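You operate a simulated robot arm through the tools that you are given. There is no shell and no other tool. Be economical: measure what you need, move in short steps, check, and stop when the job is done.

You are at the controls of a simulated two-armed robot. One attempt, no reset.

JOB
Pack the beef stew tub and the white ice pack in the cool box, lid on and handle up.
Fine: shut the freezer.

The check looks at the end state, three seconds after you hand in, the way a careful person would. Anything else that was tipped, shoved, dropped, spilled or broken makes it a failure. Lids that push on must go on centred and level and be pressed home; caps that screw on are set level and turned clockwise until they are tight.

ROBOT AND FRAMES
Two 7-joint arms with two-finger parallel grippers on one trunk, on a base that drives. Base frame: it is fixed to the floor where the robot stands at the start and does not move with it; the origin is under the middle of the robot, x ahead of it, y to its left, z up. Lengths are in m, angles in rad, forces in N, time in s.
The left shoulder is at the start at [0.05, 0.187, 1.035], the right one opposite. With the tool pointing down near the work surface each hand reaches from about 0.1 to 0.6 m from the robot's upright axis, wherever it stands, measured 20 degrees to its own side. Places, roughly: cool box lid (35x30x8 cm) [0, 0.8, 0.5]; fast freeze button [0.4, 0.1, 0.7]; freezer dial [0.4, 0, 0.7]; freezer drain tap [0.4, 0, 0.3]; freezer lid [1, -0.1, 1.1]; freezer lock [0.9, 0, 1.4]; handle of the cool box [0.1, 0.7, 0.8]; inside of the cool box [0.2, 0.6, 0.7]; reset button [0.5, 0.1, 0.7]. Payload 3.43 kg a hand.
The TCP of each hand is the grasp point between the finger pads, 0.03 m short of the fingertips. In the tool frame z runs along the fingers and y along their closing line. The gripper opens to 0.094 m. The fingers are 0.028 m wide and 0.01 m thick; the gripper's body (0.05 by 0.096 m) begins 0.055 m behind the TCP.
Orientation is told as [roll, pitch, yaw] about the base's x, y, z axes, in that order, counted from this pose: with the fingers straight down and closing along the base's y, the tool's x points along the base's -x, its y along +y and its z along -z.

CONTROLS
- The arms move only by the tool jog_arm. It takes "left_rows", "right_rows" or both (then of equal length, played together; a hand with none holds still); each is a list that holds one entry, the list of rows, each a list of 7 numbers: the finger opening in m, from 0 to 0.094, then the shift along the tool's x, y, z in m, then the turn, a rotation vector about the tool's x, y, z in rad. In form: [[[grip, x, y, z, rx, ry, rz], ...]]. A call has 1 to 10 rows; each row shifts and turns the commanded pose from where the row before left it, along the tool's axes as they then stand. Each row takes 0.2 s and may step no farther than 0.05 m and 0.15 rad from the row before; otherwise, or with a gripper value out of range, the whole call is refused. Where a pose cannot be reached the arm comes as near as it can. A force on the tool above 60 N (or 10 N above the force at the start of the call, whichever is more), or a blocked arm, ends the call early, and 0.2 s more pass. Each finger travels about 0.153 m/s and halts on what it meets, pressing with about 27 N; the grip force reading is that of the motor and also rises with nothing between the fingers. The clock runs only during rows and for 0.2 s after the last one: add rows that do not move to give the fingers time. The reply holds the time, the measured pose of the TCP, the force on the tool along the base axes, the opening and the grip force, in the units named above and with some noise, with the torque about the TCP (base axes, N m) and any sound that the robot's microphone picked up.
- Cameras (640 x 400 px; columns grow to the right, rows downward): "scene" is now at [0.1388, 0.0259, 1.1889]; the picture's right is [0.34, -0.94, 0.00], its down [-0.61, -0.22, -0.76] and it looks along [0.71, 0.26, -0.65] (base axes); focal length 214 px, centre (320, 200). "left" rides on the left gripper at [0.076, -0.014, -0.102] in its tool frame; the picture's right is [0.18, 0.98, 0.00], its down [-0.75, 0.14, -0.64] and it looks along [-0.63, 0.12, 0.77] (tool axes); focal length 243 px, centre (320, 200). "right" rides on the right gripper at [0.076, 0.014, -0.103] in its tool frame; the picture's right is [-0.18, 0.98, 0.00], its down [-0.75, -0.14, -0.64] and it looks along [-0.63, -0.12, 0.77] (tool axes); focal length 243 px, centre (320, 200). There is no depth. A picture from a camera that has moved, and an enlarged one, comes with that camera's place and axes in the base frame and with its lens.
- grab_frame(camera): a new picture of that camera. No time passes.
- slide_trunk(by): slides the trunk up (or, below 0, down) by that many m; the arms and the scene camera ride with it, the base frame stays. It gives what a move gives, with no picture.
- steer(legs): drives the robot by 1 to 6 legs, each [ahead, left, turn to the left] in m, m and rad, along the robot's own axes; the way and the turn of a leg run together, so that a leg with both is an arc; at most 1.5 m and 3.142 rad a leg. The arms and the cameras ride along, it lands a little off, and it stops where it bumps. It gives what a move gives.
- pan_tilt(pan, tilt): turns the head with the scene camera to pan (to the left, within 1.396 rad either way) and tilt (down, from -0.506 to 1.204), counted from straight ahead of the robot. It gives what a move gives.
- enlarge(camera, box): a new picture of the part [left, top, right, bottom] of that camera's present view, enlarged. No time passes.
- job_done(): hands the job in; it is judged then, once.

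Work in short steps. Places have to be worked out from the pictures, the camera data and where the tool is seen: move nearer, look again, correct. Check each grasp and each placing, and mend what went wrong. You have 120 turns and 92 pictures in all, those below and enlarged ones among them. Open the grippers and draw the arms clear of the work before you hand the job in, unless the task says otherwise; then end with one line.

The tools are called after "Emit:" as name(argument=value, ...) on one line, values as JSON. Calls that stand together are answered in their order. jog_arm: Moves the arms, as the interface text tells. Its arguments: {"type":"object","properties":{"left_rows":{"type":"array","items":{"type":"array","items":{"type":"array","items":{"type":"number"}}}},"right_rows":{"type":"array","items":{"type":"array","items":{"type":"array","items":{"type":"number"}}}}},"required":[]} The other tools are called the same way: slide_trunk (by) slides the trunk up or down; steer (legs) drives the base; pan_tilt (pan, tilt) turns the head that bears the scene camera; grab_frame (camera) takes a picture; enlarge (camera, box) takes an enlarged picture of a part of a camera's view; job_done () hands the job in.

At the start:

```text
clock: 0.0
left_tool_pos: [0.3476, 0.37, 0.9991]
left_tool_rot: [-0.001, 0.0, 0.002]
left_force: [-0.6, -0.2, -0.3]
left_wrist_torque: [0.0, 0.03, 0.01]
left_grip_width: 0.094
left_finger_force: 0.0
right_tool_pos: [0.3997, 0.0625, 1.0008]
right_tool_rot: [-0.001, -0.001, -0.003]
right_force: [-0.2, 0.0, 0.1]
right_wrist_torque: [0.01, -0.01, 0.02]
right_grip_width: 0.094
right_finger_force: 0.1
trunk travel left (down, up): [-0.25, 0.182]
robot x, y, heading: [-0.0017, -0.0027, 0.002]
head pan, tilt: [0.349, 0.709]
```

scene: 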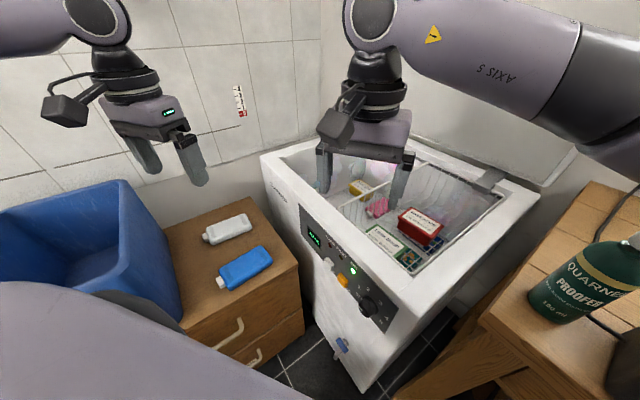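
right: 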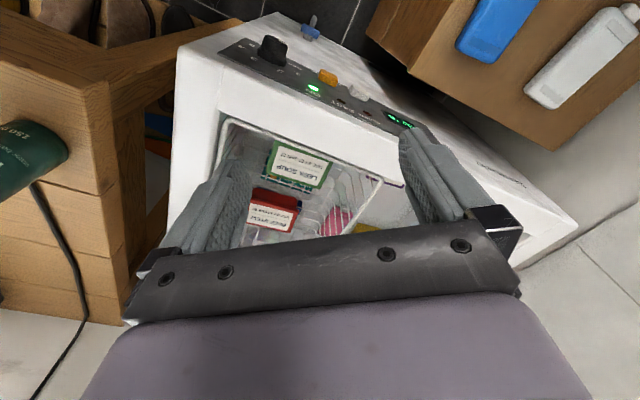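
left: 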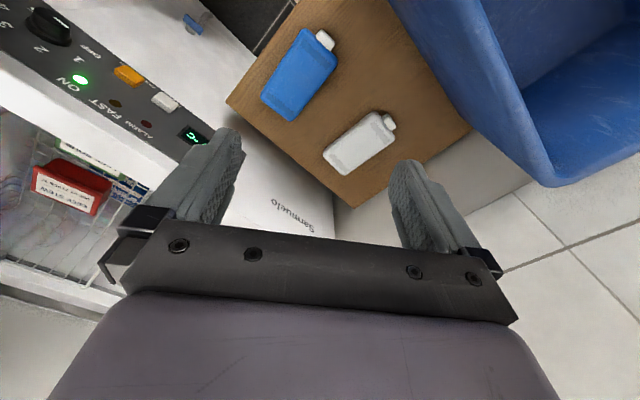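

I see the freezer with tubs in it, two ice packs on a cabinet and the cool box at the left. I'll enlarge the freezer contents to read the labels, and look around to the left.

Emit:
enlarge(camera="scene", box=[300, 140, 520, 280])

Emit:
pan_tilt(pan=1.2, tilt=0.8)

Emit:
grab_frame(camera="scene")

```text
2.86 times, centred on (410, 210) of scene
camera zoom: at [0.1388, 0.0259, 1.1889], right [0.34, -0.94, 0.0], down [-0.61, -0.22, -0.76], along [0.71, 0.26, -0.65], focal length 613 px, centre (63, 171)
```

zoom: 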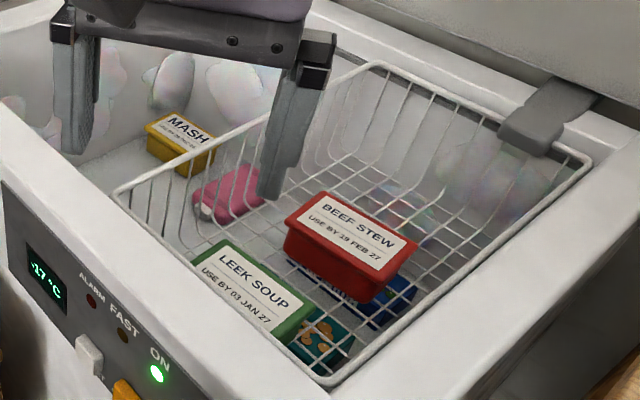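

```text
clock: 1.2
left_tool_pos: [0.3486, 0.3711, 0.9998]
left_tool_rot: [0.0, 0.0, 0.001]
left_force: [0.2, 0.3, -0.5]
left_wrist_torque: [-0.02, -0.01, 0.0]
left_grip_width: 0.094
left_finger_force: 0.0
right_tool_pos: [0.3992, 0.0632, 1.0008]
right_tool_rot: [0.0, 0.0, -0.002]
right_force: [0.1, 1.5, 0.2]
right_wrist_torque: [0.0, 0.04, 0.03]
right_grip_width: 0.0941
right_finger_force: 0.1
trunk travel left (down, up): [-0.25, 0.182]
robot x, y, heading: [-0.0023, 0.0025, -0.0]
head pan, tilt: [1.201, 0.799]
```

```text
87 pictures are left
camera scene: at [0.0885, 0.0721, 1.1814], right [0.93, -0.36, 0.0], down [-0.26, -0.67, -0.7], along [0.25, 0.65, -0.72], focal length 214 px, centre (320, 200)
```

scene: 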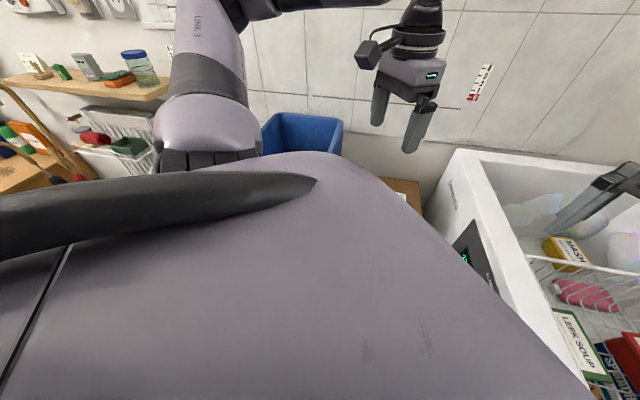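

The left arm blocks the view of the cool box. I turn the robot left in place to face it and look again.

Emit:
steer(legs=[[0, 0, 1.2]])

Emit:
pan_tilt(pan=0.2, tilt=0.7)

Emit:
grab_frame(camera="scene")

Emit:
grab_frame(camera="left")

Emit:
grab_frame(camera="right")

```text
clock: 4.5
left_tool_pos: [-0.2094, 0.461, 0.9998]
left_tool_rot: [0.002, 0.001, 1.18]
left_force: [-0.9, 1.0, -0.7]
left_wrist_torque: [0.02, -0.04, 0.04]
left_grip_width: 0.094
left_finger_force: 0.1
right_tool_pos: [0.0937, 0.3927, 0.9999]
right_tool_rot: [0.002, 0.0, 1.178]
right_force: [1.0, 0.8, 0.6]
right_wrist_torque: [-0.01, -0.02, -0.01]
right_grip_width: 0.0939
right_finger_force: 0.1
trunk travel left (down, up): [-0.25, 0.182]
robot x, y, heading: [-0.0014, 0.0022, 1.184]
head pan, tilt: [1.201, 0.799]
```

```text
clock: 5.8
left_tool_pos: [-0.2103, 0.462, 0.9999]
left_tool_rot: [0.0, -0.001, 1.178]
left_force: [-0.6, 1.1, 0.7]
left_wrist_torque: [-0.02, -0.01, -0.06]
left_grip_width: 0.0939
left_finger_force: 0.2
right_tool_pos: [0.0942, 0.3925, 0.9996]
right_tool_rot: [0.0, -0.001, 1.178]
right_force: [-1.0, 0.0, -0.4]
right_wrist_torque: [0.02, -0.03, 0.0]
right_grip_width: 0.0941
right_finger_force: 0.0
trunk travel left (down, up): [-0.25, 0.182]
robot x, y, heading: [-0.001, -0.0006, 1.177]
head pan, tilt: [0.201, 0.7]
```

```text
86 pictures are left
camera scene: at [0.0392, 0.1343, 1.1896], right [0.98, -0.19, 0.0], down [-0.12, -0.63, -0.76], along [0.14, 0.75, -0.64], focal length 214 px, centre (320, 200)
```

scene: 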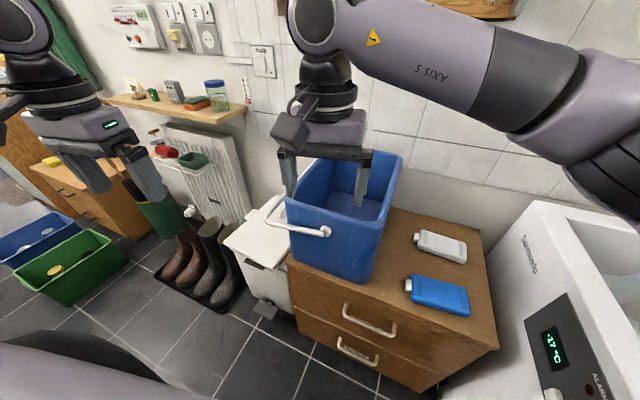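

```text
85 pictures are left
camera left: at [-0.2254, 0.3855, 1.1016], right [-0.98, 0.2, 0.0], down [0.16, 0.75, 0.64], along [0.13, 0.63, -0.77], focal length 243 px, centre (320, 200)
```

left: 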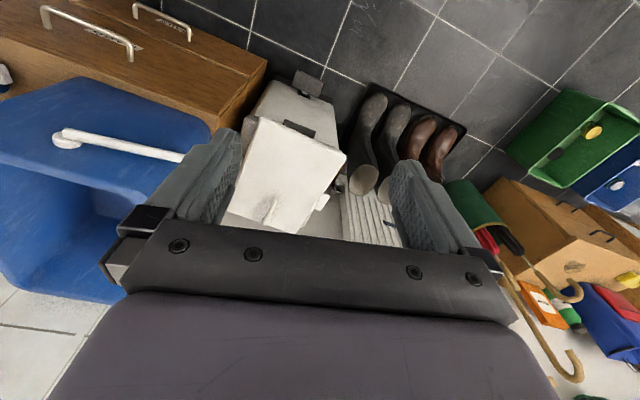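

```text
84 pictures are left
camera right: at [0.0529, 0.3278, 1.1016], right [-0.84, 0.55, 0.0], down [0.42, 0.64, 0.64], along [0.35, 0.54, -0.77], focal length 243 px, centre (320, 200)
```

right: 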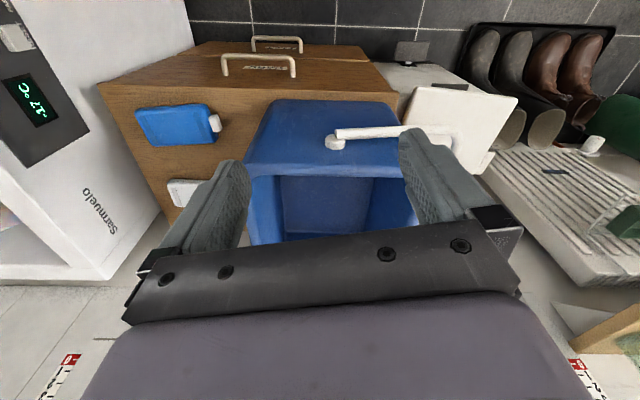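

I'll enlarge the cool box and lid area.

Emit:
enlarge(camera="scene", box=[200, 130, 440, 330])

Emit:
enlarge(camera="left", box=[0, 60, 400, 310])

```text
2.00 times, centred on (320, 230) of scene
camera zoom: at [0.0392, 0.1343, 1.1896], right [0.98, -0.19, 0.0], down [-0.12, -0.63, -0.76], along [0.14, 0.75, -0.64], focal length 429 px, centre (320, 140)
```

zoom: 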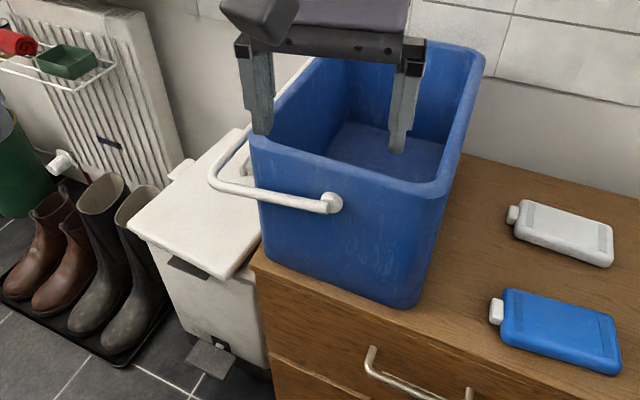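

```text
1.60 times, centred on (200, 185) of left
camera zoom: at [-0.2254, 0.3855, 1.1016], right [-0.98, 0.2, 0.0], down [0.16, 0.75, 0.64], along [0.13, 0.63, -0.77], focal length 388 px, centre (512, 224)
```

zoom: 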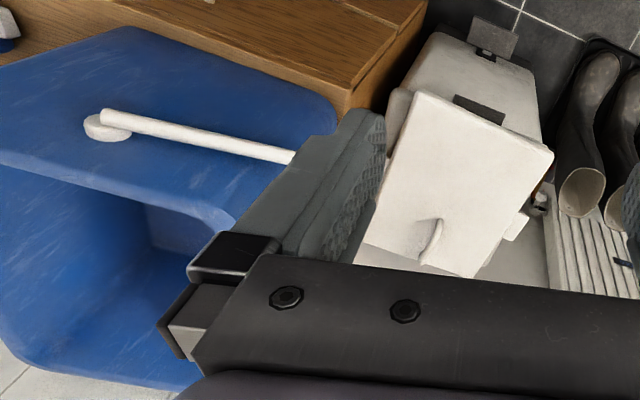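

I judge the furniture stands rotated by about −36°: the cabinet and box front face along (−0.59,−0.81), and the freezer front faces (−0.81,0.59). I turn back to face the freezer squarely (heading ≈ −0.63) and look at it.

Emit:
steer(legs=[[0, 0, -1.8]])

Emit:
pan_tilt(pan=0.0, tilt=0.6)

Emit:
grab_frame(camera="scene")

Emit:
grab_frame(camera="right")

```text
clock: 10.5
left_tool_pos: [0.4951, 0.1118, 0.9998]
left_tool_rot: [-0.001, -0.001, -0.594]
left_force: [-0.6, 0.3, -0.1]
left_wrist_torque: [-0.01, -0.01, -0.06]
left_grip_width: 0.0941
left_finger_force: 0.1
right_tool_pos: [0.3648, -0.1721, 0.9997]
right_tool_rot: [-0.001, -0.002, -0.597]
right_force: [-0.7, 0.2, -0.6]
right_wrist_torque: [0.02, 0.01, 0.05]
right_grip_width: 0.0939
right_finger_force: 0.0
trunk travel left (down, up): [-0.25, 0.182]
robot x, y, heading: [-0.0013, 0.0021, -0.595]
head pan, tilt: [0.201, 0.7]
```

```text
clock: 11.2
left_tool_pos: [0.4961, 0.1112, 0.9998]
left_tool_rot: [-0.001, 0.001, -0.595]
left_force: [0.7, 0.2, 0.1]
left_wrist_torque: [0.03, 0.01, 0.0]
left_grip_width: 0.0938
left_finger_force: 0.0
right_tool_pos: [0.3651, -0.1737, 1.0001]
right_tool_rot: [-0.001, -0.002, -0.599]
right_force: [0.4, 0.7, 0.2]
right_wrist_torque: [-0.03, 0.03, -0.03]
right_grip_width: 0.0938
right_finger_force: 0.0
trunk travel left (down, up): [-0.25, 0.182]
robot x, y, heading: [0.0004, 0.0032, -0.597]
head pan, tilt: [0.0, 0.6]
```

```text
81 pictures are left
camera scene: at [0.1223, -0.0856, 1.1982], right [-0.56, -0.83, 0.0], down [-0.47, 0.32, -0.82], along [0.68, -0.46, -0.57], focal length 214 px, centre (320, 200)
```

scene: 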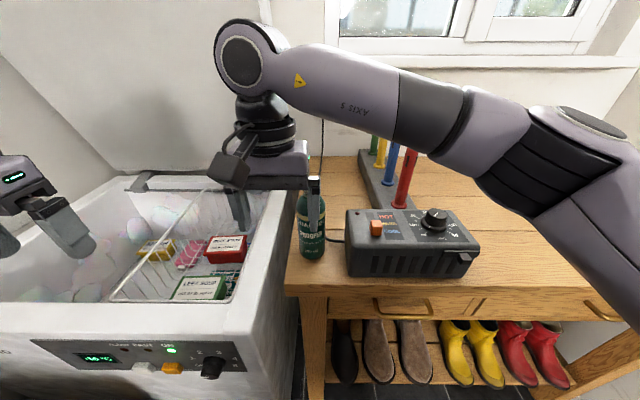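

```text
80 pictures are left
camera right: at [0.3108, -0.1174, 1.1015], right [0.71, 0.71, 0.0], down [0.54, -0.54, 0.64], along [0.46, -0.45, -0.77], focal length 243 px, centre (320, 200)
```

right: 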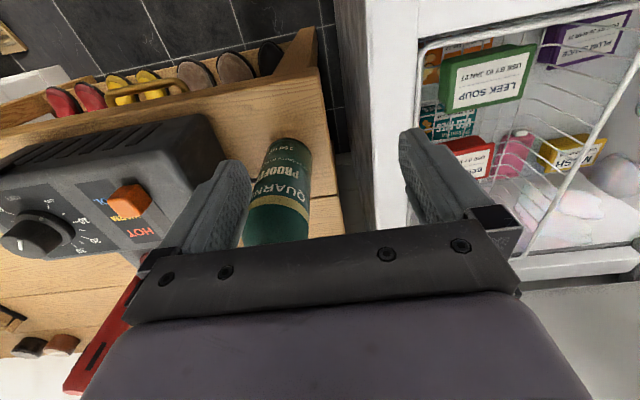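

From two views I place the tub's top centre at about (0.67, −0.105, 0.72). I drive left and a bit ahead so the left hand can get over it.

Emit:
steer(legs=[[0, 0.15, 0], [0.06, 0, 0]])

Emit:
pan_tilt(pan=0.1, tilt=0.75)

Emit:
grab_frame(camera="scene")

Emit:
grab_frame(camera="left")

```text
clock: 12.6
left_tool_pos: [0.5321, 0.1643, 1.0006]
left_tool_rot: [0.003, -0.001, -0.604]
left_force: [0.4, 0.2, 1.1]
left_wrist_torque: [0.03, -0.02, 0.0]
left_grip_width: 0.0937
left_finger_force: 0.1
right_tool_pos: [0.4005, -0.1208, 1.0018]
right_tool_rot: [0.0, -0.001, -0.605]
right_force: [-0.5, 0.1, 0.1]
right_wrist_torque: [0.0, -0.04, 0.03]
right_grip_width: 0.094
right_finger_force: 0.1
trunk travel left (down, up): [-0.25, 0.182]
robot x, y, heading: [0.0357, 0.056, -0.601]
head pan, tilt: [0.0, 0.6]
stopped in leg 1: the robot was blocked; the commanded pose is now the measured one
```

```text
clock: 13.3
left_tool_pos: [0.5316, 0.1635, 1.0008]
left_tool_rot: [0.002, -0.002, -0.602]
left_force: [-0.2, -0.1, 0.2]
left_wrist_torque: [0.0, 0.0, 0.01]
left_grip_width: 0.0939
left_finger_force: 0.1
right_tool_pos: [0.4002, -0.121, 1.0]
right_tool_rot: [0.001, -0.001, -0.606]
right_force: [-0.3, -0.1, 0.3]
right_wrist_torque: [-0.01, -0.02, -0.01]
right_grip_width: 0.094
right_finger_force: 0.0
trunk travel left (down, up): [-0.25, 0.182]
robot x, y, heading: [0.0362, 0.0555, -0.605]
head pan, tilt: [0.099, 0.75]
```

```text
79 pictures are left
camera scene: at [0.1579, -0.0207, 1.1854], right [-0.48, -0.88, 0.0], down [-0.6, 0.33, -0.73], along [0.64, -0.35, -0.68], focal length 214 px, centre (320, 200)
```

scene: 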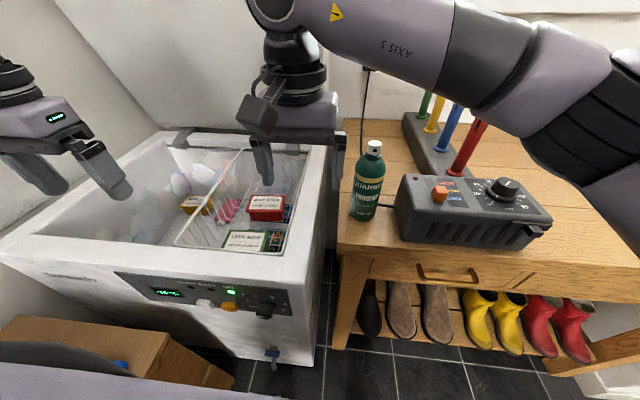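

```text
78 pictures are left
camera left: at [0.4611, 0.1953, 1.1017], right [0.4, 0.91, 0.0], down [0.7, -0.31, 0.64], along [0.59, -0.26, -0.77], focal length 243 px, centre (320, 200)
```

left: 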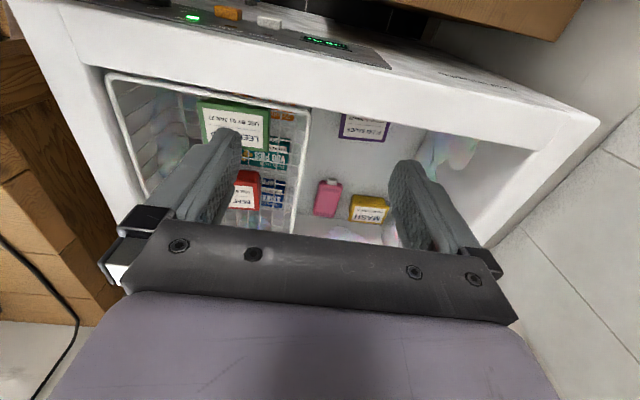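

The robot was blocked by the cabinet at its left. The tub is about 0.65 m away, 20° to the left – ideal for the left hand if I get a bit nearer, so I creep ahead.

Emit:
steer(legs=[[0, -0.015, 0], [0.14, 0, 0]])

Emit:
pan_tilt(pan=0.35, tilt=0.85)

Emit:
grab_frame(camera="scene")

Emit:
enlarge(camera="scene", box=[220, 140, 420, 265])

```text
clock: 14.4
left_tool_pos: [0.5275, 0.1471, 1.0003]
left_tool_rot: [0.003, -0.002, -0.603]
left_force: [0.2, 0.6, 1.5]
left_wrist_torque: [0.03, -0.01, -0.01]
left_grip_width: 0.0941
left_finger_force: 0.0
right_tool_pos: [0.394, -0.1358, 1.0]
right_tool_rot: [-0.002, 0.0, -0.61]
right_force: [0.8, -0.7, 0.6]
right_wrist_torque: [0.02, 0.02, -0.02]
right_grip_width: 0.0939
right_finger_force: 0.1
trunk travel left (down, up): [-0.25, 0.182]
robot x, y, heading: [0.0298, 0.0398, -0.602]
head pan, tilt: [0.099, 0.75]
stopped in leg 2: the robot was blocked; the commanded pose is now the measured one
```

```text
clock: 15.2
left_tool_pos: [0.5266, 0.1479, 0.9997]
left_tool_rot: [0.002, 0.0, -0.604]
left_force: [0.3, 0.0, 0.2]
left_wrist_torque: [0.03, 0.0, 0.03]
left_grip_width: 0.094
left_finger_force: 0.0
right_tool_pos: [0.3939, -0.1365, 1.0009]
right_tool_rot: [-0.001, -0.002, -0.607]
right_force: [0.7, 0.3, -0.4]
right_wrist_torque: [-0.02, -0.01, -0.02]
right_grip_width: 0.0936
right_finger_force: 0.0
trunk travel left (down, up): [-0.25, 0.182]
robot x, y, heading: [0.0319, 0.04, -0.602]
head pan, tilt: [0.351, 0.85]
```

```text
77 pictures are left
camera scene: at [0.1553, -0.0164, 1.1774], right [-0.25, -0.97, 0.0], down [-0.73, 0.19, -0.66], along [0.64, -0.17, -0.75], focal length 214 px, centre (320, 200)
```

scene: 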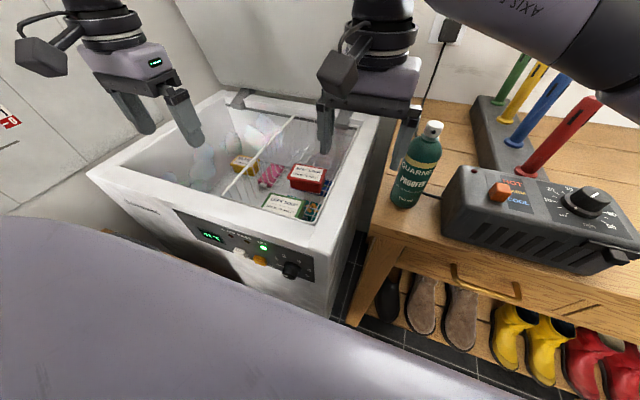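

```text
3.20 times, centred on (320, 202) of scene
camera zoom: at [0.1553, -0.0164, 1.1774], right [-0.25, -0.97, 0.0], down [-0.73, 0.19, -0.66], along [0.64, -0.17, -0.75], focal length 686 px, centre (320, 192)
```

zoom: 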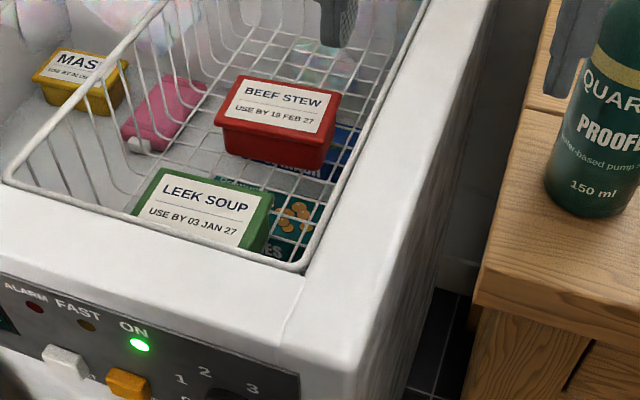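

The tub measures about 11.3 × 6.9 cm, centred near (0.665, −0.11), with its short axis along about −0.5 rad, so the hand must turn about 90°. I draw the right hand back first, and bring the left hand over the tub at height while starting to turn.

Emit:
jog_arm(right_rows=[[[0.094, 0.04, 0, -0.02, 0, 0, 0], [0.094, 0.04, 0, -0.02, 0, 0, 0], [0.094, 0.04, 0, -0.02, 0, 0, 0], [0.094, 0.02, 0, 0, 0, 0, 0], [0.094, 0, 0, 0, 0, 0, 0], [0.094, 0, 0, 0, 0, 0, 0], [0.094, 0, 0, 0, 0, 0, 0]]], left_rows=[[[0.094, 0, 0, 0, 0, 0, 0], [0.094, 0, 0, 0, 0, 0, 0], [0.094, 0, 0, 0, 0, 0, 0], [0.094, -0.04, -0.025, 0, 0, 0, 0], [0.094, -0.04, -0.025, 0, 0, 0, 0], [0.094, -0.04, -0.025, 0, 0, 0, 0], [0.094, 0, -0.03, 0, 0, 0, 0]]])

Emit:
jog_arm(left_rows=[[[0.094, 0, 0, 0, 0, 0, 0.145], [0.094, 0, 0, 0, 0, 0, 0.145], [0.094, 0, 0, 0, 0, 0, 0.145], [0.094, 0, 0, 0, 0, 0, 0.145], [0.094, 0, 0, 0, 0, 0, 0.145], [0.094, 0, 0, 0, 0, 0, 0.145], [0.094, 0, 0, 0, 0, 0, 0.145], [0.094, 0, 0, 0, 0, 0, 0.145], [0.094, 0, 0, 0, 0, 0, 0.145], [0.094, 0, 0, 0, 0, 0, 0.145]]])

Emit:
grab_frame(camera="scene")

```text
clock: 16.8
left_tool_pos: [0.5666, -0.0089, 0.9995]
left_tool_rot: [0.001, 0.0, -0.603]
left_force: [0.5, -0.5, -0.1]
left_wrist_torque: [-0.02, 0.03, -0.01]
left_grip_width: 0.0938
left_finger_force: 0.1
right_tool_pos: [0.2782, -0.057, 1.0579]
right_tool_rot: [0.001, -0.002, -0.606]
right_force: [0.3, -0.8, 0.8]
right_wrist_torque: [0.01, -0.02, -0.02]
right_grip_width: 0.0938
right_finger_force: 0.1
trunk travel left (down, up): [-0.25, 0.182]
robot x, y, heading: [0.0296, 0.0422, -0.607]
head pan, tilt: [0.351, 0.85]
```

```text
clock: 19.0
left_tool_pos: [0.5654, -0.0089, 0.9995]
left_tool_rot: [0.0, 0.0, -2.056]
left_force: [-0.6, 0.4, 0.1]
left_wrist_torque: [0.03, 0.0, 0.02]
left_grip_width: 0.0937
left_finger_force: 0.0
right_tool_pos: [0.2785, -0.0564, 1.0578]
right_tool_rot: [0.0, -0.003, -0.608]
right_force: [0.3, 0.0, -0.7]
right_wrist_torque: [0.0, 0.03, 0.0]
right_grip_width: 0.0941
right_finger_force: 0.0
trunk travel left (down, up): [-0.25, 0.182]
robot x, y, heading: [0.031, 0.0364, -0.608]
head pan, tilt: [0.351, 0.85]
```

```text
75 pictures are left
camera scene: at [0.1553, -0.0164, 1.1773], right [-0.25, -0.97, 0.0], down [-0.73, 0.19, -0.66], along [0.64, -0.17, -0.75], focal length 214 px, centre (320, 200)
```

scene: 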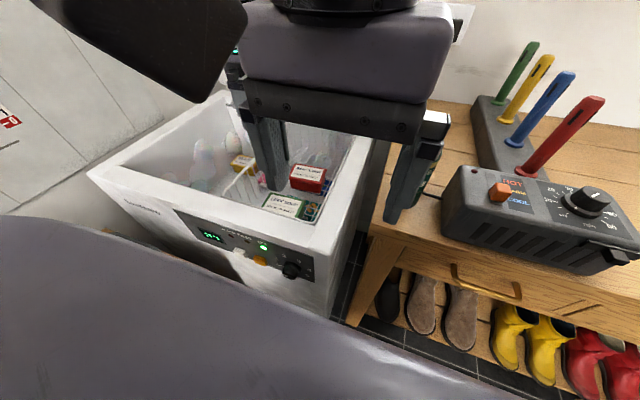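

The turn worked (yaw −2.056). Next I shift over the tub and look with the left camera.

Emit:
jog_arm(left_rows=[[[0.094, -0.015, 0.045, 0, 0, 0, 0], [0.094, -0.015, 0.045, 0, 0, 0, 0], [0.094, -0.013, 0.045, 0, 0, 0, 0.0], [0.094, 0, 0, 0.05, 0, 0, 0], [0.094, 0, 0, 0.04, 0, 0, 0]]])

Emit:
grab_frame(camera="left")

Emit:
grab_frame(camera="scene")

```text
clock: 20.2
left_tool_pos: [0.6298, -0.0506, 0.9029]
left_tool_rot: [0.001, 0.0, -2.053]
left_force: [0.0, 0.3, -0.1]
left_wrist_torque: [0.0, 0.02, 0.02]
left_grip_width: 0.0939
left_finger_force: 0.0
left hand out of reach, approached as far as the arm can: row 2, 3
right_tool_pos: [0.2785, -0.0555, 1.0568]
right_tool_rot: [-0.001, 0.0, -0.607]
right_force: [0.8, 0.6, -1.0]
right_wrist_torque: [0.0, 0.01, 0.0]
right_grip_width: 0.0941
right_finger_force: 0.0
trunk travel left (down, up): [-0.25, 0.182]
robot x, y, heading: [0.0315, 0.0395, -0.604]
head pan, tilt: [0.351, 0.85]
```

```text
74 pictures are left
camera left: at [0.6523, 0.0231, 1.0045], right [0.96, -0.29, 0.0], down [-0.23, -0.73, 0.64], along [-0.19, -0.61, -0.77], focal length 243 px, centre (320, 200)
```

left: 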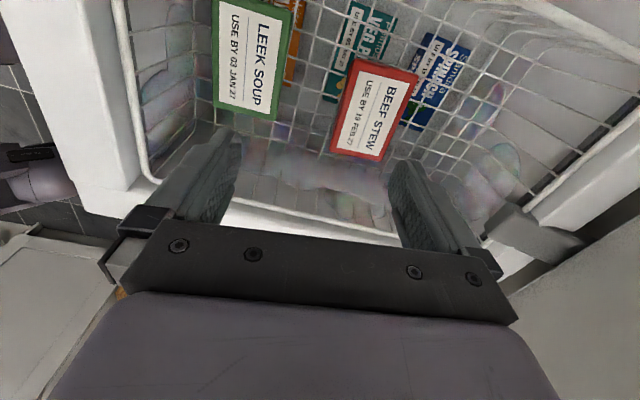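

```text
73 pictures are left
camera scene: at [0.1555, -0.0163, 1.1773], right [-0.25, -0.97, 0.0], down [-0.73, 0.19, -0.66], along [0.64, -0.17, -0.75], focal length 214 px, centre (320, 200)
```

scene: 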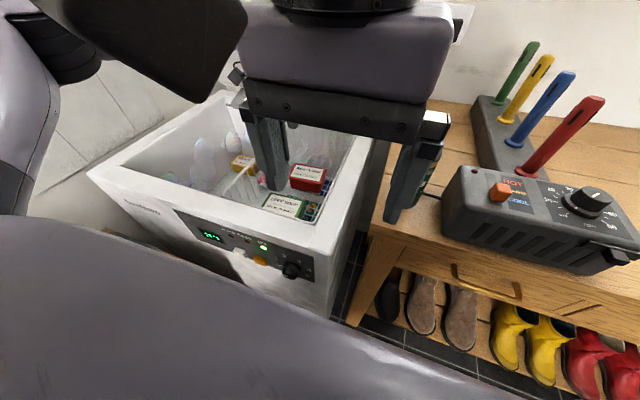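

At this height the arm's reach ends at 0.605 m; the tub is now placed at (0.675, −0.10), 0.66 m out. The orientation matches. I test how far it extends at a lower height.

Emit:
slide_trunk(by=-0.06)

Emit:
jog_arm(left_rows=[[[0.094, -0.01, 0.02, 0, 0, 0, 0], [0.094, -0.01, 0.02, 0, 0, 0, 0], [0.094, -0.005, 0.02, 0, 0, 0, 0.0]]])

```text
clock: 21.2
left_tool_pos: [0.6288, -0.0516, 0.8438]
left_tool_rot: [0.003, -0.001, -2.054]
left_force: [-0.4, 0.9, 0.9]
left_wrist_torque: [0.01, -0.02, 0.01]
left_grip_width: 0.0941
left_finger_force: 0.1
right_tool_pos: [0.2763, -0.0561, 0.9974]
right_tool_rot: [-0.001, -0.003, -0.607]
right_force: [1.2, -0.3, 0.2]
right_wrist_torque: [-0.03, 0.01, -0.02]
right_grip_width: 0.0941
right_finger_force: 0.2
trunk travel left (down, up): [-0.19, 0.242]
robot x, y, heading: [0.0302, 0.0412, -0.601]
head pan, tilt: [0.351, 0.85]
```

```text
clock: 22.0
left_tool_pos: [0.6314, -0.0499, 0.8444]
left_tool_rot: [0.001, -0.001, -2.054]
left_force: [0.2, -0.4, 1.2]
left_wrist_torque: [-0.04, 0.0, -0.01]
left_grip_width: 0.0942
left_finger_force: 0.0
left hand out of reach, approached as far as the arm can: row 1, 2, 3
right_tool_pos: [0.2775, -0.0569, 0.9983]
right_tool_rot: [0.001, -0.001, -0.608]
right_force: [0.1, 0.2, 0.2]
right_wrist_torque: [0.0, -0.03, 0.02]
right_grip_width: 0.0939
right_finger_force: 0.1
trunk travel left (down, up): [-0.19, 0.242]
robot x, y, heading: [0.0317, 0.0423, -0.603]
head pan, tilt: [0.351, 0.85]
```

The reach is firmly limited, so the base must get nearer. I look down to see what blocks it.

Emit:
pan_tilt(pan=0.2, tilt=1.2)

Emit:
grab_frame(camera="scene")

```text
clock: 22.8
left_tool_pos: [0.6315, -0.0491, 0.8451]
left_tool_rot: [0.002, 0.001, -2.054]
left_force: [0.1, 0.2, -0.2]
left_wrist_torque: [0.01, 0.0, 0.04]
left_grip_width: 0.0941
left_finger_force: 0.0
right_tool_pos: [0.2778, -0.0556, 0.9971]
right_tool_rot: [-0.002, 0.0, -0.607]
right_force: [-0.2, -2.3, -3.3]
right_wrist_torque: [-0.03, -0.3, 0.1]
right_grip_width: 0.0941
right_finger_force: 0.0
trunk travel left (down, up): [-0.19, 0.242]
robot x, y, heading: [0.0341, 0.038, -0.606]
head pan, tilt: [0.201, 1.201]
```

```text
72 pictures are left
camera scene: at [0.1316, -0.0188, 1.094], right [-0.39, -0.92, 0.0], down [-0.86, 0.36, -0.37], along [0.34, -0.14, -0.93], focal length 214 px, centre (320, 200)
```

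scene: 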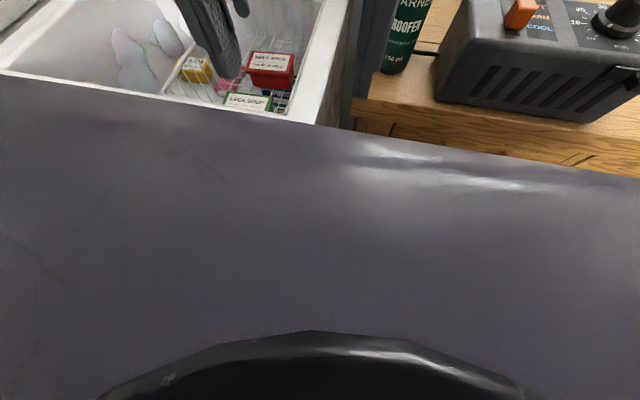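

The freezer front itself is right at the base. Turning the robot right brings the left shoulder forward and nearer the tub, so I raise and retract the left hand, then turn the base by −0.6.

Emit:
pan_tilt(pan=0.3, tilt=0.8)

Emit:
jog_arm(left_rows=[[[0.094, 0, 0, -0.05, 0, 0, 0], [0.094, 0, 0, -0.05, 0, 0, 0], [0.094, 0, -0.03, -0.05, 0, 0, 0], [0.094, 0, -0.05, -0.04, 0, 0, 0], [0.094, 0, -0.05, 0, 0, 0, 0], [0.094, 0, -0.05, 0, 0, 0, 0]]])

Emit:
steer(legs=[[0, 0, -0.6]])

Emit:
grab_frame(camera="scene")

```text
clock: 23.7
left_tool_pos: [0.6324, -0.0489, 0.8452]
left_tool_rot: [0.001, 0.001, -2.053]
left_force: [0.5, -1.0, 0.7]
left_wrist_torque: [-0.01, -0.01, 0.01]
left_grip_width: 0.0941
left_finger_force: 0.0
right_tool_pos: [0.2783, -0.0567, 0.9971]
right_tool_rot: [0.0, -0.001, -0.607]
right_force: [0.2, 0.7, -0.2]
right_wrist_torque: [0.01, 0.01, -0.01]
right_grip_width: 0.0941
right_finger_force: 0.1
trunk travel left (down, up): [-0.19, 0.242]
robot x, y, heading: [0.0263, 0.0395, -0.601]
head pan, tilt: [0.3, 0.799]
```

```text
refused: row 3 steps farther than a row can; nothing moved
```

```text
clock: 25.3
left_tool_pos: [0.5618, -0.2701, 0.8448]
left_tool_rot: [-0.009, 0.033, -2.417]
left_force: [0.6, 3.9, 0.5]
left_wrist_torque: [-0.09, -0.02, 0.15]
left_grip_width: 0.0923
left_finger_force: 0.1
right_tool_pos: [0.2192, -0.1463, 0.9971]
right_tool_rot: [0.0, -0.001, -1.019]
right_force: [-0.1, -0.9, 0.5]
right_wrist_torque: [0.02, -0.01, 0.0]
right_grip_width: 0.0941
right_finger_force: 0.1
trunk travel left (down, up): [-0.19, 0.242]
robot x, y, heading: [0.0286, 0.0389, -1.019]
head pan, tilt: [0.3, 0.799]
stopped in leg 1: the force on the tool passed its limit (the readings are from after the stop); the commanded pose is now the measured one
```

```text
71 pictures are left
camera scene: at [0.1234, -0.0654, 1.1213], right [-0.66, -0.76, 0.0], down [-0.54, 0.47, -0.7], along [0.53, -0.46, -0.72], focal length 214 px, centre (320, 200)
```

scene: 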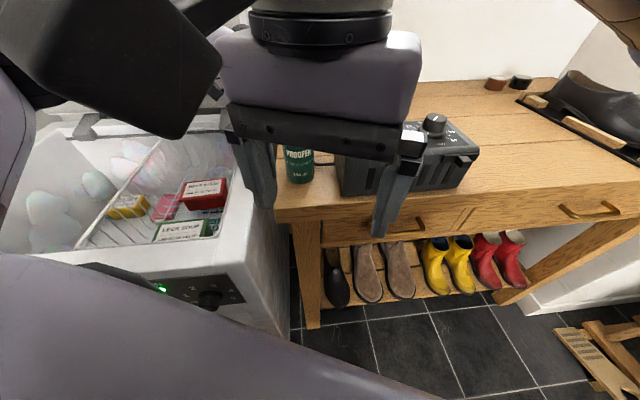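

The jog was refused (a row was too long), so the hand swung low and touched something. I must check what with the left camera.

Emit:
grab_frame(camera="left")

Emit:
enlarge(camera="scene", box=[0, 80, 340, 290])

```text
70 pictures are left
camera left: at [0.6084, -0.2123, 0.9487], right [0.79, -0.61, 0.0], down [-0.48, -0.62, 0.62], along [-0.38, -0.48, -0.79], focal length 243 px, centre (320, 200)
```

left: 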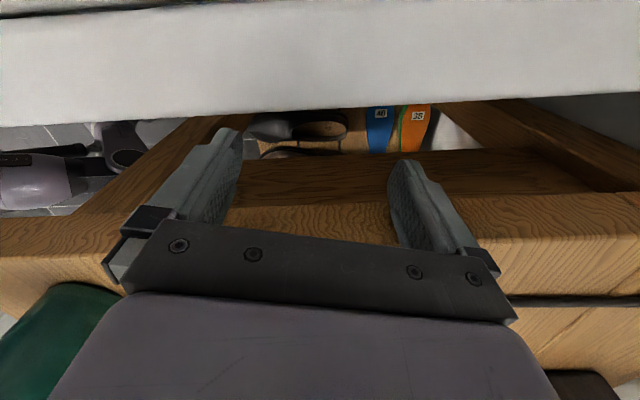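

```text
1.88 times, centred on (170, 185) of scene
camera zoom: at [0.1234, -0.0654, 1.1213], right [-0.66, -0.76, 0.0], down [-0.54, 0.47, -0.7], along [0.53, -0.46, -0.72], focal length 404 px, centre (602, 228)
```

zoom: 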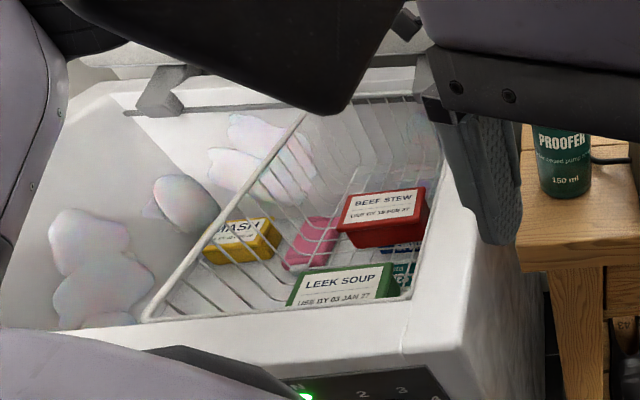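

The left fingers sit in the gap between freezer and bench, pressing against the bench end; the bottle still stands. I lift the hand straight up in small steps.

Emit:
jog_arm(left_rows=[[[0.094, 0, 0, -0.02, 0, 0, 0], [0.094, 0, 0, -0.04, 0, 0, 0], [0.094, 0, 0, -0.04, 0, 0, 0], [0.094, 0, 0, -0.04, 0, 0, 0], [0.094, 0, 0, -0.04, 0, 0, 0], [0.094, 0, 0, -0.04, 0, 0, 0], [0.094, 0, 0, 0, 0, 0, 0]]])

Emit:
grab_frame(camera="left")

```text
clock: 26.9
left_tool_pos: [0.553, -0.2325, 1.0445]
left_tool_rot: [-0.005, 0.03, -2.417]
left_force: [-0.3, 0.4, 0.5]
left_wrist_torque: [0.03, 0.01, -0.01]
left_grip_width: 0.0941
left_finger_force: 0.1
left hand out of reach, approached as far as the arm can: row 3, 4, 5, 6
right_tool_pos: [0.22, -0.1469, 0.9969]
right_tool_rot: [0.001, -0.001, -1.02]
right_force: [-1.0, -0.8, -0.4]
right_wrist_torque: [-0.02, -0.02, 0.01]
right_grip_width: 0.0939
right_finger_force: 0.0
trunk travel left (down, up): [-0.19, 0.242]
robot x, y, heading: [0.0334, 0.0431, -1.017]
head pan, tilt: [0.3, 0.799]
```

```text
68 pictures are left
camera left: at [0.5993, -0.1755, 1.1487], right [0.79, -0.62, 0.0], down [-0.48, -0.62, 0.62], along [-0.38, -0.49, -0.79], focal length 243 px, centre (320, 200)
```

left: 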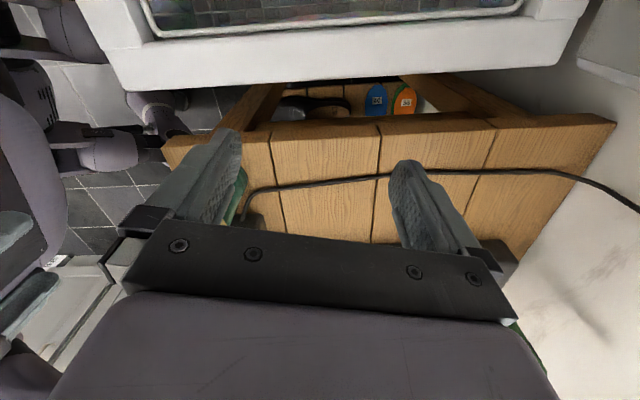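

The hand is clear now. I move it back over the freezer, restore the level and yaw, before turning the base a bit further.

Emit:
jog_arm(left_rows=[[[0.094, 0.035, -0.025, 0, 0, 0, 0], [0.094, 0.035, -0.025, 0, 0, 0, 0], [0.094, 0.035, -0.025, 0, 0, 0, 0], [0.094, 0.035, -0.025, 0, -0.005, -0.03, 0], [0.094, 0.035, -0.025, 0, 0, 0, 0], [0.094, 0, 0, 0, 0, 0, -0.14], [0.094, 0, 0, 0, 0, 0, -0.14], [0.094, 0, 0, 0, 0, 0, -0.14], [0.094, 0, 0, 0, 0, 0, -0.14]]])

```text
clock: 28.9
left_tool_pos: [0.6002, -0.02, 1.0492]
left_tool_rot: [-0.001, 0.005, -1.858]
left_force: [0.1, -0.1, 0.5]
left_wrist_torque: [0.03, 0.01, 0.03]
left_grip_width: 0.0938
left_finger_force: 0.0
right_tool_pos: [0.2192, -0.1478, 0.9973]
right_tool_rot: [-0.002, -0.001, -1.018]
right_force: [0.0, -0.1, -0.5]
right_wrist_torque: [0.01, 0.0, -0.01]
right_grip_width: 0.0939
right_finger_force: 0.1
trunk travel left (down, up): [-0.19, 0.242]
robot x, y, heading: [0.0314, 0.0387, -1.018]
head pan, tilt: [0.3, 0.799]
```

Now the additional turn of −0.2, then a left-camera look.

Emit:
steer(legs=[[0, 0, -0.2]])

Emit:
grab_frame(camera="left")

```text
clock: 30.1
left_tool_pos: [0.5764, -0.1316, 1.0495]
left_tool_rot: [0.0, 0.002, -2.056]
left_force: [0.7, 0.5, -0.1]
left_wrist_torque: [0.0, 0.04, 0.02]
left_grip_width: 0.0941
left_finger_force: 0.1
right_tool_pos: [0.1789, -0.1798, 0.9975]
right_tool_rot: [0.0, -0.001, -1.219]
right_force: [0.4, -0.5, 0.1]
right_wrist_torque: [-0.03, 0.02, -0.02]
right_grip_width: 0.094
right_finger_force: 0.0
trunk travel left (down, up): [-0.19, 0.242]
robot x, y, heading: [0.0319, 0.0363, -1.211]
head pan, tilt: [0.3, 0.799]
```

```text
67 pictures are left
camera left: at [0.6007, -0.0594, 1.1514], right [0.95, -0.3, 0.0], down [-0.23, -0.73, 0.64], along [-0.19, -0.61, -0.77], focal length 243 px, centre (320, 200)
```

left: 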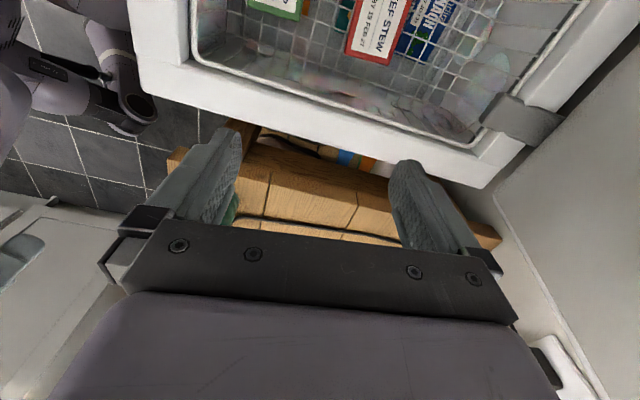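

I move above the tub and come down to about 0.88, then look again.

Emit:
jog_arm(left_rows=[[[0.094, 0.025, 0.025, 0, 0, 0, 0], [0.094, 0.025, 0.025, 0, 0, 0, 0], [0.094, 0.023, 0.024, 0.0, 0, 0, 0], [0.094, 0, 0, 0.05, 0, 0, 0], [0.094, 0, 0, 0.05, 0, 0, 0], [0.094, 0, 0, 0.04, 0, 0, 0], [0.094, 0, 0, 0, 0, 0, 0]]])

Emit:
grab_frame(camera="left")

Emit:
grab_frame(camera="scene")

```text
clock: 31.7
left_tool_pos: [0.6829, -0.1053, 0.908]
left_tool_rot: [-0.001, 0.003, -2.058]
left_force: [0.3, -0.2, 0.0]
left_wrist_torque: [-0.01, 0.01, -0.01]
left_grip_width: 0.0943
left_finger_force: 0.1
right_tool_pos: [0.1787, -0.1814, 0.9981]
right_tool_rot: [0.001, 0.0, -1.217]
right_force: [0.1, 0.9, -0.2]
right_wrist_torque: [-0.01, -0.01, -0.02]
right_grip_width: 0.0941
right_finger_force: 0.0
trunk travel left (down, up): [-0.19, 0.242]
robot x, y, heading: [0.03, 0.0394, -1.218]
head pan, tilt: [0.3, 0.799]
```

```text
66 pictures are left
camera left: at [0.7058, -0.0318, 1.0097], right [0.95, -0.3, 0.0], down [-0.23, -0.73, 0.64], along [-0.19, -0.61, -0.77], focal length 243 px, centre (320, 200)
```

left: 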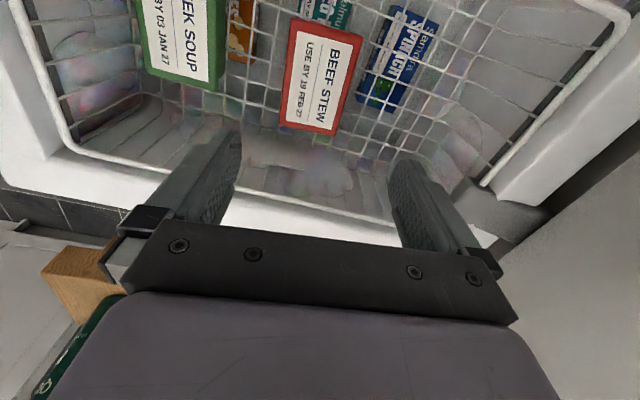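

```text
65 pictures are left
camera scene: at [0.1013, -0.082, 1.1214], right [-0.79, -0.61, 0.0], down [-0.44, 0.57, -0.7], along [0.43, -0.55, -0.72], focal length 214 px, centre (320, 200)
```

scene: 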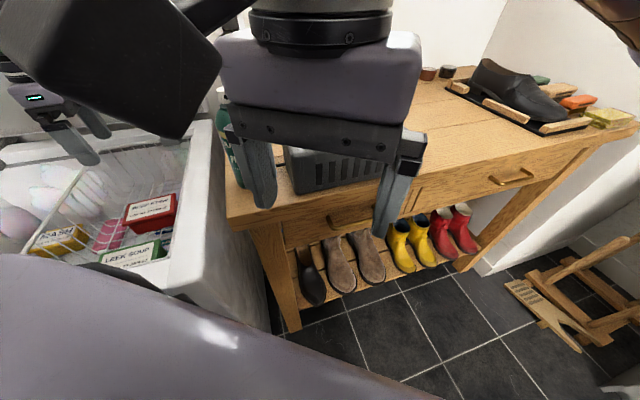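

Triangulated tub top centre ≈ (0.681, −0.103, 0.71), 11.2 × 7.3 cm – the hand is already aligned over it. I descend to TCP z ≈ 0.705 with force monitoring, without closing yet.

Emit:
jog_arm(left_rows=[[[0.094, 0, 0, 0.05, 0, 0, 0.015], [0.094, 0, 0, 0.05, 0, 0, 0], [0.094, 0, 0, 0.05, 0, 0, 0], [0.094, 0, 0, 0.03, 0, 0, 0], [0.094, 0, 0, 0.015, 0, 0, 0], [0.094, 0, 0, 0.0, 0, 0, 0]]])

Emit:
grab_frame(camera="left")

```text
clock: 33.1
left_tool_pos: [0.6765, -0.1028, 0.7137]
left_tool_rot: [0.0, 0.004, -2.075]
left_force: [1.1, -1.1, 0.3]
left_wrist_torque: [-0.02, -0.01, 0.02]
left_grip_width: 0.0939
left_finger_force: 0.0
right_tool_pos: [0.1789, -0.1808, 0.9974]
right_tool_rot: [0.002, 0.0, -1.218]
right_force: [-0.6, 0.3, -0.4]
right_wrist_torque: [0.04, -0.03, 0.02]
right_grip_width: 0.0942
right_finger_force: 0.1
trunk travel left (down, up): [-0.19, 0.242]
robot x, y, heading: [0.0307, 0.0367, -1.211]
head pan, tilt: [0.3, 0.799]
```

```text
64 pictures are left
camera left: at [0.7015, -0.0298, 0.817], right [0.95, -0.31, 0.0], down [-0.24, -0.73, 0.64], along [-0.2, -0.61, -0.77], focal length 243 px, centre (320, 200)
```

left: 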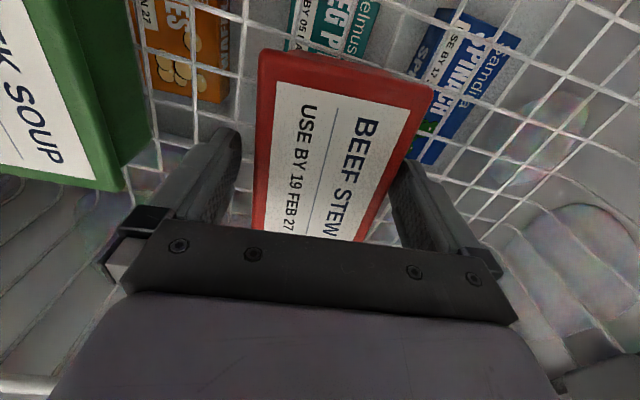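

The tub is between the fingers, slightly nearer the right one. I shift 5 mm in +y, go 1 cm lower and close.

Emit:
jog_arm(left_rows=[[[0.094, 0, 0.005, 0.0, 0, 0, 0], [0.094, 0, 0, 0.012, 0, 0, 0], [0.08, 0, 0, 0, 0, 0, 0], [0.06, 0, 0, 0, 0, 0, 0], [0.05, 0, 0, 0, 0, 0, 0], [0.05, 0, 0, 0, 0, 0, 0]]])

Emit:
grab_frame(camera="left")

```text
clock: 34.5
left_tool_pos: [0.6812, -0.1038, 0.704]
left_tool_rot: [-0.001, 0.005, -2.074]
left_force: [1.7, -0.1, 2.1]
left_wrist_torque: [-0.03, -0.15, -0.05]
left_grip_width: 0.0802
left_finger_force: 27.2
right_tool_pos: [0.1787, -0.1808, 0.9978]
right_tool_rot: [0.001, 0.002, -1.218]
right_force: [0.7, 0.5, 0.5]
right_wrist_torque: [0.01, 0.0, -0.01]
right_grip_width: 0.0941
right_finger_force: 0.0
trunk travel left (down, up): [-0.19, 0.242]
robot x, y, heading: [0.0333, 0.0439, -1.214]
head pan, tilt: [0.3, 0.799]
```

```text
63 pictures are left
camera left: at [0.7064, -0.0311, 0.8053], right [0.95, -0.31, 0.0], down [-0.24, -0.73, 0.64], along [-0.2, -0.61, -0.77], focal length 243 px, centre (320, 200)
```

left: 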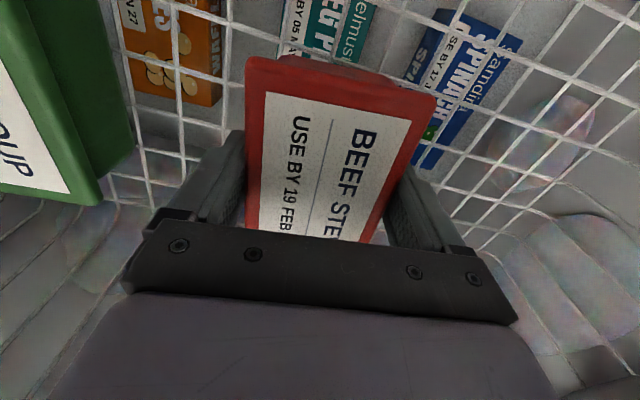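

Gripped at 0.080 m with 27 N. I lift slowly.

Emit:
jog_arm(left_rows=[[[0.05, 0, 0, -0.01, 0, 0, 0], [0.05, 0, 0, -0.02, 0, 0, 0], [0.05, 0, 0, -0.03, 0, 0, 0], [0.05, 0, 0, -0.04, 0, 0, 0], [0.05, 0, 0, -0.05, 0, 0, 0], [0.05, 0, 0, -0.05, 0, 0, 0], [0.05, 0, 0, -0.05, 0, 0, 0], [0.05, 0, 0, -0.04, 0, 0, 0]]])

Emit:
grab_frame(camera="left")

```text
clock: 36.5
left_tool_pos: [0.6527, -0.1364, 0.8829]
left_tool_rot: [-0.258, 0.061, -2.185]
left_force: [0.1, 0.3, -4.7]
left_wrist_torque: [-0.01, -0.06, 0.04]
left_grip_width: 0.0805
left_finger_force: 26.9
right_tool_pos: [0.1789, -0.1817, 0.997]
right_tool_rot: [0.0, 0.0, -1.219]
right_force: [-0.1, 0.1, 0.4]
right_wrist_torque: [0.0, 0.01, 0.03]
right_grip_width: 0.0943
right_finger_force: 0.1
trunk travel left (down, up): [-0.19, 0.242]
robot x, y, heading: [0.0283, 0.0373, -1.217]
head pan, tilt: [0.3, 0.799]
stopped in row 8 (left hand): the arm was blocked; the commanded pose is now the measured one
```

```text
62 pictures are left
camera left: at [0.7041, -0.0876, 0.99], right [0.89, -0.39, -0.24], down [-0.21, -0.82, 0.54], along [-0.4, -0.43, -0.81], focal length 243 px, centre (320, 200)
```

left: 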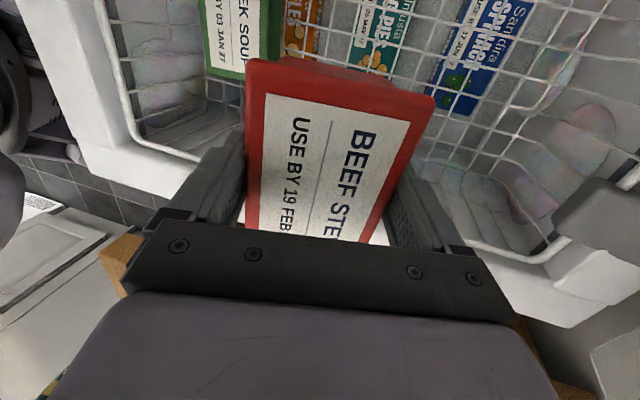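

The tub is held, but the arm was blocked and the hand tilted. I look at the scene for the cause.

Emit:
pan_tilt(pan=0.75, tilt=0.55)

Emit:
grab_frame(camera="scene")

Emit:
grab_frame(camera="right")

```text
clock: 37.4
left_tool_pos: [0.6541, -0.137, 0.8846]
left_tool_rot: [-0.257, 0.06, -2.189]
left_force: [0.3, 0.3, -3.8]
left_wrist_torque: [-0.01, -0.06, -0.01]
left_grip_width: 0.0803
left_finger_force: 27.2
right_tool_pos: [0.1789, -0.182, 0.9974]
right_tool_rot: [0.002, 0.001, -1.219]
right_force: [-0.6, -0.2, -0.3]
right_wrist_torque: [-0.01, 0.0, -0.01]
right_grip_width: 0.094
right_finger_force: 0.0
trunk travel left (down, up): [-0.19, 0.242]
robot x, y, heading: [0.0276, 0.0423, -1.213]
head pan, tilt: [0.75, 0.55]
```

```text
61 pictures are left
camera scene: at [0.1326, -0.0585, 1.1426], right [-0.45, -0.89, 0.0], down [-0.47, 0.23, -0.85], along [0.76, -0.38, -0.52], focal length 214 px, centre (320, 200)
```

scene: 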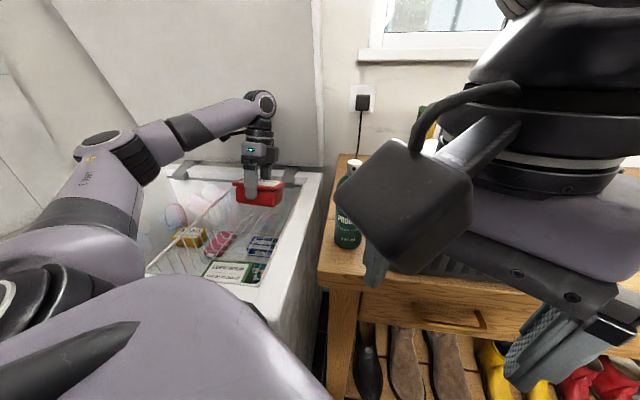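

```text
60 pictures are left
camera right: at [0.1669, -0.1042, 1.0988], right [0.99, 0.17, 0.0], down [0.13, -0.76, 0.64], along [0.11, -0.63, -0.77], focal length 243 px, centre (320, 200)
```

right: 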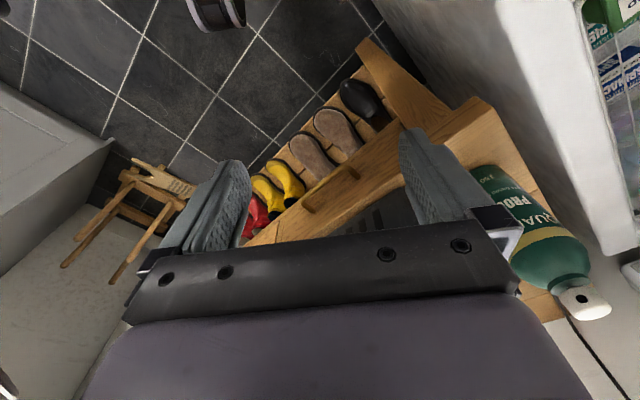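

The arm is stretched near its limit. I pull the hand back toward the shoulder and up, and untilt.

Emit:
jog_arm(left_rows=[[[0.05, 0, -0.02, -0.01, 0, 0, 0], [0.05, 0, -0.02, -0.02, -0.06, 0, 0], [0.05, 0, -0.02, -0.03, -0.06, 0, 0], [0.05, 0, -0.02, -0.03, -0.06, 0, 0], [0.05, 0, -0.02, -0.03, -0.06, 0, 0]]])

```text
clock: 38.6
left_tool_pos: [0.5838, -0.1112, 1.0151]
left_tool_rot: [-0.018, 0.062, -2.185]
left_force: [-0.2, 0.6, -3.6]
left_wrist_torque: [0.01, 0.01, 0.0]
left_grip_width: 0.0802
left_finger_force: 27.4
left hand out of reach, approached as far as the arm can: row 5
right_tool_pos: [0.178, -0.1808, 0.9974]
right_tool_rot: [0.0, 0.001, -1.219]
right_force: [0.3, 0.0, -0.5]
right_wrist_torque: [-0.01, -0.01, 0.01]
right_grip_width: 0.0941
right_finger_force: 0.1
trunk travel left (down, up): [-0.19, 0.242]
robot x, y, heading: [0.0322, 0.04, -1.21]
head pan, tilt: [0.75, 0.55]
```

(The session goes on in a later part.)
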